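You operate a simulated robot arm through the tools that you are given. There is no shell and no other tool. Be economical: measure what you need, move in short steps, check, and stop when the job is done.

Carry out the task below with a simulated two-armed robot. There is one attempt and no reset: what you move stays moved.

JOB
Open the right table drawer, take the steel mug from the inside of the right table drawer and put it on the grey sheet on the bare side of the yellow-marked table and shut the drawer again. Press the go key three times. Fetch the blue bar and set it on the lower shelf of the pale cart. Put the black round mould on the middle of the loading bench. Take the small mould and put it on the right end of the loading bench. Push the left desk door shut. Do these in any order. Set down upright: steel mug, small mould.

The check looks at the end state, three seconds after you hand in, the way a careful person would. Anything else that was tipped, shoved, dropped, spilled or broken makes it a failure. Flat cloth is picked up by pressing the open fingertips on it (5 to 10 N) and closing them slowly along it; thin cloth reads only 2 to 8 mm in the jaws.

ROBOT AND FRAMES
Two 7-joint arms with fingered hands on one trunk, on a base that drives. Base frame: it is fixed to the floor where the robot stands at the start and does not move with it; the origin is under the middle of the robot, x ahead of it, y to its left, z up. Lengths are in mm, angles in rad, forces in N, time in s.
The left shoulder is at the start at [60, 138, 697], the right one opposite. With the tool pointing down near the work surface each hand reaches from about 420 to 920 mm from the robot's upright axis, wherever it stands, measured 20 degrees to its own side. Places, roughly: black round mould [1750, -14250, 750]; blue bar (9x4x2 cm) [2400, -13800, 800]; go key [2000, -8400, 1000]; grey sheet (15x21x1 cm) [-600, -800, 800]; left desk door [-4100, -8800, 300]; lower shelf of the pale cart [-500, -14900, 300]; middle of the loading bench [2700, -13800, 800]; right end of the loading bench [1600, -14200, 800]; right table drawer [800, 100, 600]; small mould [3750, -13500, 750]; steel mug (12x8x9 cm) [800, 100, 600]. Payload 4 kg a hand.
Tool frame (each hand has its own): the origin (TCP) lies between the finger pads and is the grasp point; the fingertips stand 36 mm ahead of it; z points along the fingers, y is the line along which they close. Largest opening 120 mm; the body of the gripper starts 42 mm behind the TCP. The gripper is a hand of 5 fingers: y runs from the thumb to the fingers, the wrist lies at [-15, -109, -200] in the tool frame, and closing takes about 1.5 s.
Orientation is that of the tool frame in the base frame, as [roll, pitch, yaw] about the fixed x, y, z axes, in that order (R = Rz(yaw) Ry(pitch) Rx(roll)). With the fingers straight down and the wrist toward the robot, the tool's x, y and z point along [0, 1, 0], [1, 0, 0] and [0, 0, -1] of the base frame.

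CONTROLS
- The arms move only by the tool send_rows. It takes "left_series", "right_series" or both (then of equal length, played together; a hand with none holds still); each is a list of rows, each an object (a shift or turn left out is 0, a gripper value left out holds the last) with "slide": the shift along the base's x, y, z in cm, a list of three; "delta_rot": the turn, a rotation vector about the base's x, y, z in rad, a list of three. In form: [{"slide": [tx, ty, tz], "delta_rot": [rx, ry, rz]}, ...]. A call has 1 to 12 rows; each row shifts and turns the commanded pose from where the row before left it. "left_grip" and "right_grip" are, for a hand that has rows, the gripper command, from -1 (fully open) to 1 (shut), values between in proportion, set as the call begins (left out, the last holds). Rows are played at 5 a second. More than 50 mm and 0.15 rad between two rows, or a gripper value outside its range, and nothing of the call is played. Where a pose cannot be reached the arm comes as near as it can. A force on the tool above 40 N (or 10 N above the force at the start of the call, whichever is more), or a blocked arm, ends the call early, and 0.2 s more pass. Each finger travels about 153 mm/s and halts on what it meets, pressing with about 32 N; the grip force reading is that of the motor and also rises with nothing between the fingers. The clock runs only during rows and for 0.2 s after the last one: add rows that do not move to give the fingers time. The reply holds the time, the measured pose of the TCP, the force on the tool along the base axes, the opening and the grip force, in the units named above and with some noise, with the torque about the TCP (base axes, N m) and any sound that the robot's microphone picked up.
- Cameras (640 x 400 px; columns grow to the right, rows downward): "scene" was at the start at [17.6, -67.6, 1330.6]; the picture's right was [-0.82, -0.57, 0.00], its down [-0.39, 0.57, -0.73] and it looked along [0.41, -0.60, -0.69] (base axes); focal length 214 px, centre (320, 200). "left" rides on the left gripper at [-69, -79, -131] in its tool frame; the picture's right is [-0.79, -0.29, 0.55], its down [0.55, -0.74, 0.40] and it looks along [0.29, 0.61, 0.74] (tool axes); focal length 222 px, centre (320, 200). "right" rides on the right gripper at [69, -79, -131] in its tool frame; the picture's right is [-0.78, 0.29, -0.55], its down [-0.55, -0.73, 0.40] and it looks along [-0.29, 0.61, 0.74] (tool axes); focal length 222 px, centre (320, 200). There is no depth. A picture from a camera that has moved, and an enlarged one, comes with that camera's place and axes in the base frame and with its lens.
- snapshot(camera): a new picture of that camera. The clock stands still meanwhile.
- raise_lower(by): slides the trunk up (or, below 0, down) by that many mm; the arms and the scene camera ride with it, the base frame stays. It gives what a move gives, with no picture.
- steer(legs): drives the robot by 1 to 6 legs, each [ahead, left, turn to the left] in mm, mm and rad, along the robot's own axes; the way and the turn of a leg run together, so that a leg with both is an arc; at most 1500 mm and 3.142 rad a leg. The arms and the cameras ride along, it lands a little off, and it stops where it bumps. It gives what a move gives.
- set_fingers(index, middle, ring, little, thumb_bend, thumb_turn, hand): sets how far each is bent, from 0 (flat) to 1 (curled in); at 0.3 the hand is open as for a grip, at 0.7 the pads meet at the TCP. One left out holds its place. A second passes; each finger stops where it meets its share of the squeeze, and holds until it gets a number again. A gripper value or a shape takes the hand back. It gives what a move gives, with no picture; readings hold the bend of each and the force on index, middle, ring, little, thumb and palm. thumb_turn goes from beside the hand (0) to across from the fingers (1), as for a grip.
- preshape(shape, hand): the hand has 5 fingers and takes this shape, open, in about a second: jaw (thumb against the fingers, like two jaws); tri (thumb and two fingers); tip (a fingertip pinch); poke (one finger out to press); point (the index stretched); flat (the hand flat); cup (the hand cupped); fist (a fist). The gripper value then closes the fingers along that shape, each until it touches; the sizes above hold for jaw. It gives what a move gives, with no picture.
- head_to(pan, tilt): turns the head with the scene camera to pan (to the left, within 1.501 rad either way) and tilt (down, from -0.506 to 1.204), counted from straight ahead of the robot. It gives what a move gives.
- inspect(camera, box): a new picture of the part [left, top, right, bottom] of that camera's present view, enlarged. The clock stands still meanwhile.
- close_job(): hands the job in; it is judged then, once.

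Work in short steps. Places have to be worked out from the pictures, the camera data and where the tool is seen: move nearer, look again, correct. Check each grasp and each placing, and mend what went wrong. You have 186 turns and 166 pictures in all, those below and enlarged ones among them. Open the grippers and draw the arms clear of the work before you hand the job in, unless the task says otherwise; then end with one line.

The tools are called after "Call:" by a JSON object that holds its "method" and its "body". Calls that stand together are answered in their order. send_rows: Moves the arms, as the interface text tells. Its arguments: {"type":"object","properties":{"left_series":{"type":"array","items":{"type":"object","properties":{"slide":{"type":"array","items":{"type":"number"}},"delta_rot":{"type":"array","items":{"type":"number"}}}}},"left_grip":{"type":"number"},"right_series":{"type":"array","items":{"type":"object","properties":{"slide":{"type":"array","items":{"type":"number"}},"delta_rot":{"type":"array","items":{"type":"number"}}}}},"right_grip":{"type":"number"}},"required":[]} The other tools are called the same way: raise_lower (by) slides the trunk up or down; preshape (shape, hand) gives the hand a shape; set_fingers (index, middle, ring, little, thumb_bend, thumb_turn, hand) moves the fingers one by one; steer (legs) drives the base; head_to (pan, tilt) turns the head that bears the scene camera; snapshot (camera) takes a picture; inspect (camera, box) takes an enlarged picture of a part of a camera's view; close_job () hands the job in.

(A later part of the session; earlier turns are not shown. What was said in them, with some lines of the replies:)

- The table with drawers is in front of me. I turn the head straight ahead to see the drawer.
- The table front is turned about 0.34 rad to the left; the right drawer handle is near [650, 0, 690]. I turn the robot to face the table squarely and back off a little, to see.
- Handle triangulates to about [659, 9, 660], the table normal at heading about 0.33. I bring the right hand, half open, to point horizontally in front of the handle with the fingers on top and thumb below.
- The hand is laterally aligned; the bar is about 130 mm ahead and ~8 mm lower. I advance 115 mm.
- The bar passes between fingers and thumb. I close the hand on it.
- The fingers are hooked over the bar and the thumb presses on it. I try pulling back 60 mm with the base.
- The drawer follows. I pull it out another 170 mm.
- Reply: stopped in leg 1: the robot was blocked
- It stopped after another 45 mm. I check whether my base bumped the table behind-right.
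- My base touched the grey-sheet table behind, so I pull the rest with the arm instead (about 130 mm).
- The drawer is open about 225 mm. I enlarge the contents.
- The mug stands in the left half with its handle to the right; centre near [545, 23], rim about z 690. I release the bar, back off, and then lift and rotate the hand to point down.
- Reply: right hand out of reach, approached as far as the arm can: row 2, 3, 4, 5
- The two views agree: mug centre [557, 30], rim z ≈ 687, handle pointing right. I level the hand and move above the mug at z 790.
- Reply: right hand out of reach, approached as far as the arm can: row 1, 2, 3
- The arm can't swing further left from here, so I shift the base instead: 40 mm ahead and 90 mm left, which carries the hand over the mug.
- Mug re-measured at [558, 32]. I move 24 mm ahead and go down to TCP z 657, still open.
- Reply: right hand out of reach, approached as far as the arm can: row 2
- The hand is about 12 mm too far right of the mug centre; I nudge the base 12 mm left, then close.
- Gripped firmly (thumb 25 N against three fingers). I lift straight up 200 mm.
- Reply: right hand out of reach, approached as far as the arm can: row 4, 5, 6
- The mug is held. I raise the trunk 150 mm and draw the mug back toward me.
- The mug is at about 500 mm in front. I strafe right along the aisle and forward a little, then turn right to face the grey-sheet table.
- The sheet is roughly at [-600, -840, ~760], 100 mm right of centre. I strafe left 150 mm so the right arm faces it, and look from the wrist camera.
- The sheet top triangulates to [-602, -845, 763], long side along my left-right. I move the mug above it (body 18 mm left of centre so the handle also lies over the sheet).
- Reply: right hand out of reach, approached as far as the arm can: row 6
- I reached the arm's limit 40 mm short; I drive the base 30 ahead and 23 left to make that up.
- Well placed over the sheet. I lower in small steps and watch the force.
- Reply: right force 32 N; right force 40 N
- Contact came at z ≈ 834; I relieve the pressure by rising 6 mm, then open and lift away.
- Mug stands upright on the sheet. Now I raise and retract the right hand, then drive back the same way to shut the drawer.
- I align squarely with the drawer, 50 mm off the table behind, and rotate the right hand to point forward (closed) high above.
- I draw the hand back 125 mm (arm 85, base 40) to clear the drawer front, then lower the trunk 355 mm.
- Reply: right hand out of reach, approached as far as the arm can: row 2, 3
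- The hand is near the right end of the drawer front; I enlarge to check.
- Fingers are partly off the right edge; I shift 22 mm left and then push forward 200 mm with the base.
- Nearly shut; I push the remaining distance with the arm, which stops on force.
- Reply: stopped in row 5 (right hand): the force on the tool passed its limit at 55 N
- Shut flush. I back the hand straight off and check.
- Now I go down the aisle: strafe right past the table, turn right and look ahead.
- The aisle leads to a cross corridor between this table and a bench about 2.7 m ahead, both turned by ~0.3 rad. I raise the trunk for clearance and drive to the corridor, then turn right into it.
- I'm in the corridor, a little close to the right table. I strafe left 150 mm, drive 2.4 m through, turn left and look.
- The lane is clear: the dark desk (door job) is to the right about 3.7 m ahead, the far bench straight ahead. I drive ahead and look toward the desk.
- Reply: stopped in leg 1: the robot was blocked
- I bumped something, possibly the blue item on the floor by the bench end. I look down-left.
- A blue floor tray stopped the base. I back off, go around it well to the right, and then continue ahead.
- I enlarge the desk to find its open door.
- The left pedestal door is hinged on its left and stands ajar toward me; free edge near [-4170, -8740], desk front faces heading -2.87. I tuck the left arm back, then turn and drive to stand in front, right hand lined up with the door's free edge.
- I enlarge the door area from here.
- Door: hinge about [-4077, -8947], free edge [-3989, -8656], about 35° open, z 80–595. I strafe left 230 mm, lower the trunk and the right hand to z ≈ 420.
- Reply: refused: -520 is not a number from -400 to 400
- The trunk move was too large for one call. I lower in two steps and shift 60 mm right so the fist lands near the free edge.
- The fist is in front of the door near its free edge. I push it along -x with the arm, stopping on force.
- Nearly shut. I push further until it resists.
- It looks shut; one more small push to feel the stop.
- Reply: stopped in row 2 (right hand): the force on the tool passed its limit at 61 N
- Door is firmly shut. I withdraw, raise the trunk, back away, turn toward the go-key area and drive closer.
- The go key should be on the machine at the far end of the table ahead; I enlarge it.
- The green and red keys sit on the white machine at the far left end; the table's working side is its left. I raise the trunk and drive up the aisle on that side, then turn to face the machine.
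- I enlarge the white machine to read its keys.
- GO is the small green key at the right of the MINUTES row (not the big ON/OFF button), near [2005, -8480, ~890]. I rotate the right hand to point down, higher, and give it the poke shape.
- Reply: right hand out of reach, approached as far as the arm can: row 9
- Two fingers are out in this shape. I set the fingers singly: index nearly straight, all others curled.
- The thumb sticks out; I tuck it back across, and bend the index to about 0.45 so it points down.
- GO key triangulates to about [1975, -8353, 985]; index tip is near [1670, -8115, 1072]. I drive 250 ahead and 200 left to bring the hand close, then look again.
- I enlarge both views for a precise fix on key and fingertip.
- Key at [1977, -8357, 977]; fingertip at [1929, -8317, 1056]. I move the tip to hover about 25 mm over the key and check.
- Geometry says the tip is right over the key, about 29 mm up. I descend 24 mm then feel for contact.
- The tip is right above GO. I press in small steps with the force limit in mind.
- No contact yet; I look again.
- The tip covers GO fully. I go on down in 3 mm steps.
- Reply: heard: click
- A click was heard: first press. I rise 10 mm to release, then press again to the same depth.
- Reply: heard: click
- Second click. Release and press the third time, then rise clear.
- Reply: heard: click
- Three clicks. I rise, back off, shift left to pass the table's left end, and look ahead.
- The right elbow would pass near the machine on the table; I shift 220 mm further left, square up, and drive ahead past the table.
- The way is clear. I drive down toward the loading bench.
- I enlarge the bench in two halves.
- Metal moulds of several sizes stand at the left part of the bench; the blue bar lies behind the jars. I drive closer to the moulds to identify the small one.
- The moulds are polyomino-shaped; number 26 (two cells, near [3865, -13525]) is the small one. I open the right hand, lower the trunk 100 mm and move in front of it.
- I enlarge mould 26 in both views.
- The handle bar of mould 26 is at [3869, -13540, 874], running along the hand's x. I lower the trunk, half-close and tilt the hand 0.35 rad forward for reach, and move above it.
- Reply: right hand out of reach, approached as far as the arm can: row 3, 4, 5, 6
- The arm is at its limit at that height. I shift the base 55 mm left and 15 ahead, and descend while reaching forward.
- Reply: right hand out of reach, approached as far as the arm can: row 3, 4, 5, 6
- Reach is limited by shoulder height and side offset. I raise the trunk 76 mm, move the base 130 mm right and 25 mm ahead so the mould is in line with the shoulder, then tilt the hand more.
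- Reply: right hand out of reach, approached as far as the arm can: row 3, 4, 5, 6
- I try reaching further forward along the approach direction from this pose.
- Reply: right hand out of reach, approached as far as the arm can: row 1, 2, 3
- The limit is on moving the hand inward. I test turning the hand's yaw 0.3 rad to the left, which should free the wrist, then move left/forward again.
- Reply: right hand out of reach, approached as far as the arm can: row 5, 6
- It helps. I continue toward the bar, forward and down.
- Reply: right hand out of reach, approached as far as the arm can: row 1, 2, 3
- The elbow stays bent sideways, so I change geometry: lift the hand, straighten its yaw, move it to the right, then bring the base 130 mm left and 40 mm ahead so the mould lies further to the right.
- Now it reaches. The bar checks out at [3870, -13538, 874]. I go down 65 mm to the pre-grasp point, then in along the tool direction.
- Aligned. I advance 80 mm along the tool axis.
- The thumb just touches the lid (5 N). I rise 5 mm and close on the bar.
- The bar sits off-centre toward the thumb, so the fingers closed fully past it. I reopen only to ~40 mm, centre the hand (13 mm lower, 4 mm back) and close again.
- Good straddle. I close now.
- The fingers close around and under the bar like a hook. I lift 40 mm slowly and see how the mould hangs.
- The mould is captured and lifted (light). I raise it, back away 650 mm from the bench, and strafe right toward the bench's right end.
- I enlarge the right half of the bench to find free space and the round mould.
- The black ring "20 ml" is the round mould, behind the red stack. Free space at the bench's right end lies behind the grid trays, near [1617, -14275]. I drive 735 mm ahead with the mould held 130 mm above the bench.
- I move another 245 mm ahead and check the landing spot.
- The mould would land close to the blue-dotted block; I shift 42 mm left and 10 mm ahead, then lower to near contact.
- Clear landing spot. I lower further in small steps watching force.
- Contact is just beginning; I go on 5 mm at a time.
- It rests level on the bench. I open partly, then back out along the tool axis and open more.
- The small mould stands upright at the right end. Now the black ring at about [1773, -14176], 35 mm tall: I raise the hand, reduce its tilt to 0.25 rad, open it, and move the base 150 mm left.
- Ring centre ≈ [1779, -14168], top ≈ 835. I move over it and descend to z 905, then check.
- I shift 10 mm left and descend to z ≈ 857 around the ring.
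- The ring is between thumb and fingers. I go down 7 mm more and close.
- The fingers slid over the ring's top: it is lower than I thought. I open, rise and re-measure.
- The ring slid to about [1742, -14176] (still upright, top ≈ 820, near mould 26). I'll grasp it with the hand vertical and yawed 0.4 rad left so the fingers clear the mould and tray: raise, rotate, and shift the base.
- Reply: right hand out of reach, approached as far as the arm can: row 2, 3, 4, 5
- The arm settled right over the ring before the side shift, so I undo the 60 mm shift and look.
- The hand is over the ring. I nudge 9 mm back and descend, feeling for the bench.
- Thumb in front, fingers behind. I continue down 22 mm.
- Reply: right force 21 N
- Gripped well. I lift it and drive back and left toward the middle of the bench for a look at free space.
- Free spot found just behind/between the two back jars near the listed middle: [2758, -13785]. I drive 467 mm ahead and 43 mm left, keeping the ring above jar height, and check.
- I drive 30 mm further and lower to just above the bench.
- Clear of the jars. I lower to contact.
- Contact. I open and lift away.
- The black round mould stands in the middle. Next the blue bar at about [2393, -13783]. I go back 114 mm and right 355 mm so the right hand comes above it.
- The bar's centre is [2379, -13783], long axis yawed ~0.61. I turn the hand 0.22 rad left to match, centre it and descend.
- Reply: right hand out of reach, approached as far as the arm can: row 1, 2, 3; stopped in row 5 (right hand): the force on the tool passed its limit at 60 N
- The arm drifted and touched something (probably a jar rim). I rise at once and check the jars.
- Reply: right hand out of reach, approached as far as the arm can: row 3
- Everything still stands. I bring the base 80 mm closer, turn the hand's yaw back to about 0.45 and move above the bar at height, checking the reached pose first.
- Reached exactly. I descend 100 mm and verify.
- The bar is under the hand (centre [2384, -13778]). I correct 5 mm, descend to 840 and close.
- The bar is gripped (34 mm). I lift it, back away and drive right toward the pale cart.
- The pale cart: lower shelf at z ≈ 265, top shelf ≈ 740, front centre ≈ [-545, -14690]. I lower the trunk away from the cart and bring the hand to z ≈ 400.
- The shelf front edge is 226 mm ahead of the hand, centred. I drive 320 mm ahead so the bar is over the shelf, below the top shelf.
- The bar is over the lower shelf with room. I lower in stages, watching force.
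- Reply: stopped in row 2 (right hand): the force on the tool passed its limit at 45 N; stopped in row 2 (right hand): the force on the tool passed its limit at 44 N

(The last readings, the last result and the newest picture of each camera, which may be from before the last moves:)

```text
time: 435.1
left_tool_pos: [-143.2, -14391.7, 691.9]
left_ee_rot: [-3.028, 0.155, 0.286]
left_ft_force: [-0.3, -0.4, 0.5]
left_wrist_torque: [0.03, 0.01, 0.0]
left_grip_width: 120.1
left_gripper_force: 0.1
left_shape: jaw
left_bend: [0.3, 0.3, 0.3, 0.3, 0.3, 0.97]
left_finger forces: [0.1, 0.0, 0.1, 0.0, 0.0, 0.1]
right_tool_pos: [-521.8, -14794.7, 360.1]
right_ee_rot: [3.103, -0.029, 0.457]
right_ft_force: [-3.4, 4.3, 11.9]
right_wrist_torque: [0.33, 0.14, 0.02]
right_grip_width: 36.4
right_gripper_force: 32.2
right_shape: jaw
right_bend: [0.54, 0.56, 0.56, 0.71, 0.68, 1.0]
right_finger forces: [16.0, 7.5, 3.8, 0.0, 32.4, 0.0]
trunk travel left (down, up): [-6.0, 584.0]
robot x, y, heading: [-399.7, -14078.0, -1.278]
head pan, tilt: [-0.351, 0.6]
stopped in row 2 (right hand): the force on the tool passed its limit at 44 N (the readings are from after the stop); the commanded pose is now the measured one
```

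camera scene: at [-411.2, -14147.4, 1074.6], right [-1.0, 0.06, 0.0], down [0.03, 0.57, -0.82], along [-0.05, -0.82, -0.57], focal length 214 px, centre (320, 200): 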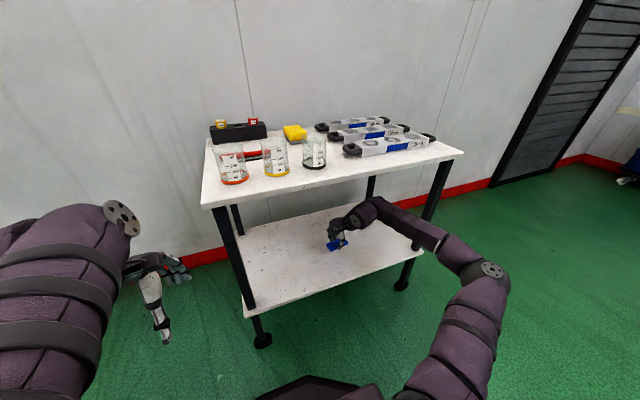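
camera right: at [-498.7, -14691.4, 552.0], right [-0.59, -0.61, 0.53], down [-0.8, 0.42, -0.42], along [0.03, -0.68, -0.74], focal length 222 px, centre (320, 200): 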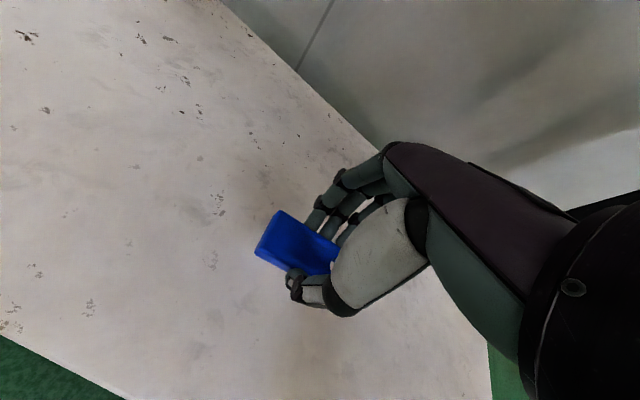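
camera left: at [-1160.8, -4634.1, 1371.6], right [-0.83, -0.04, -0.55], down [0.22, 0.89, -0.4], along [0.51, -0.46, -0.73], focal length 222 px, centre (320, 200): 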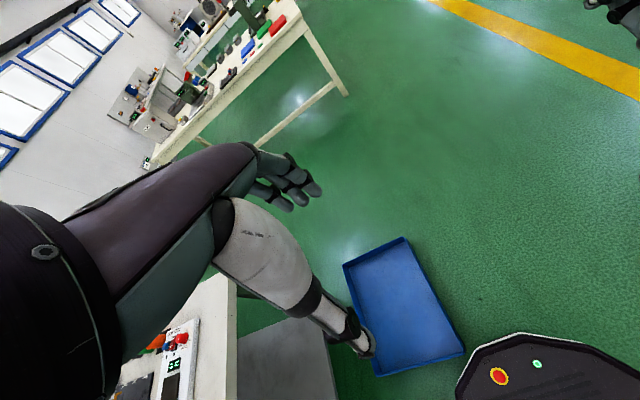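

Contact at z 360 (shelf ≈ 320). I relieve slightly and look before releasing.

Call:
{"method": "send_rows", "body": {"right_series": [{"slide": [0, 0, 0.2]}, {}]}}

Call:
{"method": "snapshot", "body": {"camera": "right"}}

```text
time: 435.7
left_tool_pos: [-142.2, -14392.2, 692.6]
left_ee_rot: [-3.029, 0.153, 0.282]
left_ft_force: [-0.6, 0.0, 0.2]
left_wrist_torque: [-0.01, 0.04, -0.02]
left_grip_width: 119.7
left_gripper_force: 0.0
left_shape: jaw
left_bend: [0.3, 0.3, 0.3, 0.3, 0.3, 0.97]
left_finger forces: [0.0, 0.0, 0.1, 0.0, 0.0, 0.0]
right_tool_pos: [-521.5, -14795.7, 360.0]
right_ee_rot: [3.107, -0.029, 0.456]
right_ft_force: [-2.9, 5.1, 10.4]
right_wrist_torque: [0.31, 0.09, 0.05]
right_grip_width: 36.7
right_gripper_force: 32.2
right_shape: jaw
right_bend: [0.54, 0.56, 0.56, 0.71, 0.68, 1.0]
right_finger forces: [15.8, 7.3, 3.6, 0.1, 32.4, 0.0]
trunk travel left (down, up): [-6.0, 584.0]
robot x, y, heading: [-399.0, -14078.7, -1.283]
head pan, tilt: [-0.351, 0.6]
```

```text
14 pictures are left
camera right: at [-499.4, -14691.0, 488.4], right [-0.6, -0.6, 0.54], down [-0.8, 0.41, -0.44], along [0.04, -0.69, -0.72], focal length 222 px, centre (320, 200)
```

right: 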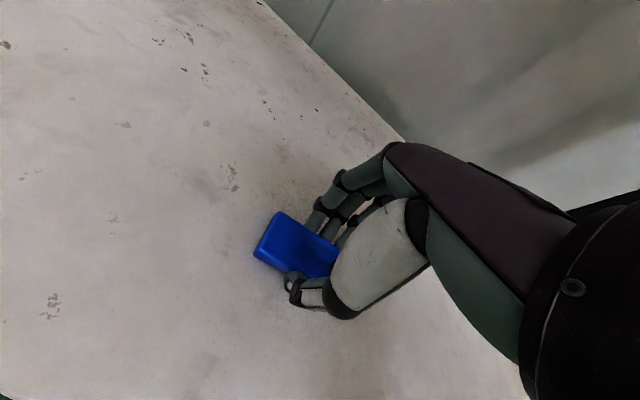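

The bar is on the shelf. I open and lift.

Call:
{"method": "send_rows", "body": {"right_series": [{}, {}, {}, {}, {}, {}, {"slide": [0, 0, 1]}, {"slide": [0, 0, 2]}, {"slide": [0, 0, 3]}, {}], "right_grip": -0.5}}

Call:
{"method": "snapshot", "body": {"camera": "right"}}

```text
time: 437.9
left_tool_pos: [-143.7, -14393.2, 691.9]
left_ee_rot: [-3.03, 0.155, 0.284]
left_ft_force: [-0.5, 0.1, -0.4]
left_wrist_torque: [0.03, 0.04, 0.01]
left_grip_width: 119.8
left_gripper_force: 0.1
left_shape: jaw
left_bend: [0.3, 0.3, 0.3, 0.3, 0.3, 0.97]
left_finger forces: [0.0, 0.0, 0.0, 0.0, 0.0, 0.0]
right_tool_pos: [-520.0, -14795.9, 418.7]
right_ee_rot: [3.107, -0.029, 0.454]
right_ft_force: [-1.3, 0.7, 0.1]
right_wrist_torque: [0.01, -0.01, -0.05]
right_grip_width: 89.8
right_gripper_force: 0.0
right_shape: jaw
right_bend: [0.34, 0.37, 0.35, 0.56, 0.4, 0.99]
right_finger forces: [0.0, 0.0, 0.0, 0.0, 0.1, 0.0]
trunk travel left (down, up): [-6.0, 584.0]
robot x, y, heading: [-402.3, -14082.5, -1.28]
head pan, tilt: [-0.351, 0.6]
```

```text
13 pictures are left
camera right: at [-497.6, -14691.6, 548.6], right [-0.6, -0.6, 0.53], down [-0.8, 0.41, -0.44], along [0.04, -0.69, -0.72], focal length 222 px, centre (320, 200)
```

right: 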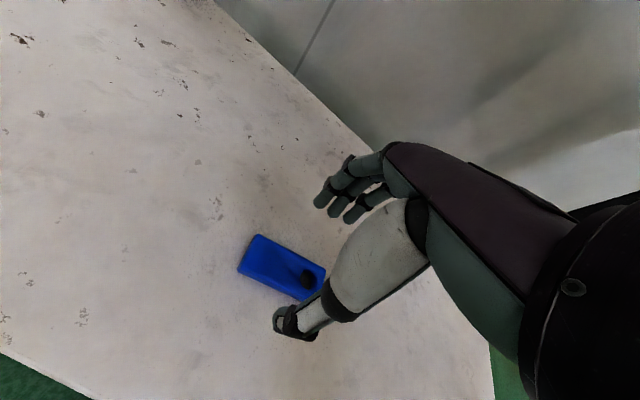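

The bar lies flat on the lower shelf. I back out and take a final look at cart and bench.

Call:
{"method": "steer", "body": {"legs": [[-700, 0, 0]]}}

Call:
{"method": "raise_lower", "body": {"by": 400}}

Call:
{"method": "snapshot", "body": {"camera": "scene"}}

Call:
{"method": "head_to", "body": {"pan": 0.9, "tilt": 0.45}}

Call:
{"method": "snapshot", "body": {"camera": "scene"}}

```text
time: 441.9
left_tool_pos: [-350.0, -13697.0, 692.1]
left_ee_rot: [-3.03, 0.154, 0.301]
left_ft_force: [-0.5, -0.3, 0.9]
left_wrist_torque: [0.01, 0.04, 0.0]
left_grip_width: 119.9
left_gripper_force: 0.0
left_shape: jaw
left_bend: [0.3, 0.3, 0.3, 0.3, 0.3, 0.97]
left_finger forces: [0.0, 0.0, 0.1, 0.0, 0.0, 0.1]
right_tool_pos: [-720.8, -14106.4, 419.2]
right_ee_rot: [3.107, -0.027, 0.471]
right_ft_force: [-0.2, -0.7, -0.1]
right_wrist_torque: [0.02, 0.01, 0.0]
right_grip_width: 89.8
right_gripper_force: 0.1
right_shape: jaw
right_bend: [0.34, 0.37, 0.35, 0.56, 0.4, 0.99]
right_finger forces: [0.0, 0.0, 0.0, 0.0, 0.0, 0.0]
trunk travel left (down, up): [-6.0, 584.0]
robot x, y, heading: [-610.0, -13391.3, -1.265]
head pan, tilt: [-0.351, 0.6]
```

```text
time: 445.7
left_tool_pos: [-352.0, -13694.7, 1094.8]
left_ee_rot: [-3.037, 0.152, 0.298]
left_ft_force: [0.0, 0.5, -0.5]
left_wrist_torque: [-0.02, 0.0, 0.01]
left_grip_width: 120.0
left_gripper_force: 0.0
left_shape: jaw
left_bend: [0.3, 0.3, 0.3, 0.3, 0.3, 0.97]
left_finger forces: [0.1, 0.1, 0.0, 0.0, 0.0, 0.0]
right_tool_pos: [-721.4, -14106.5, 822.8]
right_ee_rot: [3.102, -0.029, 0.474]
right_ft_force: [0.4, -0.3, -0.1]
right_wrist_torque: [-0.01, -0.03, 0.01]
right_grip_width: 89.7
right_gripper_force: 0.0
right_shape: jaw
right_bend: [0.34, 0.37, 0.35, 0.56, 0.4, 0.99]
right_finger forces: [0.1, 0.0, 0.0, 0.0, 0.1, 0.0]
trunk travel left (down, up): [-406.0, 184.0]
robot x, y, heading: [-613.6, -13394.7, -1.268]
head pan, tilt: [-0.351, 0.6]
```

```text
12 pictures are left
camera scene: at [-625.2, -13450.6, 1474.9], right [-1.0, 0.04, 0.0], down [0.02, 0.56, -0.82], along [-0.04, -0.82, -0.57], focal length 214 px, centre (320, 200)
```

scene: 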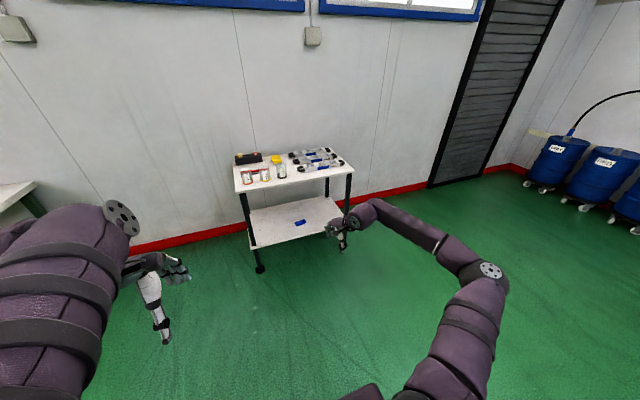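

```text
time: 447.1
left_tool_pos: [-352.1, -13695.2, 1094.6]
left_ee_rot: [-3.037, 0.15, 0.298]
left_ft_force: [-0.2, -0.4, 0.8]
left_wrist_torque: [-0.02, 0.0, 0.01]
left_grip_width: 119.8
left_gripper_force: 0.1
left_shape: jaw
left_bend: [0.3, 0.3, 0.3, 0.3, 0.3, 0.97]
left_finger forces: [0.1, 0.0, 0.1, 0.0, 0.0, 0.1]
right_tool_pos: [-720.9, -14106.6, 823.1]
right_ee_rot: [3.101, -0.027, 0.473]
right_ft_force: [0.1, 0.2, 0.1]
right_wrist_torque: [0.01, 0.01, -0.01]
right_grip_width: 89.9
right_gripper_force: 0.0
right_shape: jaw
right_bend: [0.34, 0.37, 0.35, 0.56, 0.4, 0.99]
right_finger forces: [0.1, 0.0, 0.0, 0.0, 0.1, 0.0]
trunk travel left (down, up): [-406.0, 184.0]
robot x, y, heading: [-617.5, -13393.1, -1.265]
head pan, tilt: [0.901, 0.45]
```

```text
11 pictures are left
camera scene: at [-535.5, -13394.9, 1488.5], right [-0.36, -0.93, 0.0], down [-0.41, 0.15, -0.9], along [0.84, -0.32, -0.44], focal length 214 px, centre (320, 200)
```

scene: 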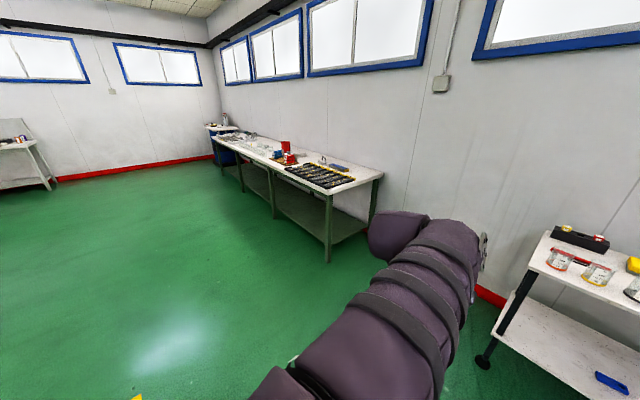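

Everything looks in place: the bar is on the lower shelf, the cart and bench stand undisturbed, and both hands are open and clear. I hand in.

Call:
{"method": "close_job", "body": {}}

```text
The job is handed in.
```

All the jobs are done and handed in: mug upright on the grey sheet, right drawer shut, go key pressed three times (three clicks heard), desk door shut, small mould (the one marked 26) upright on the right end of the loading bench, black round mould in its middle, and blue bar on the cart's lower shelf. While driving, the base touched the yellow-marked table and a blue tray on the floor. At the bench the hand pressed on something near the jars at 60 N. Nothing looked tipped or moved afterwards, but I could not confirm that the floor tray stayed exactly where it was.
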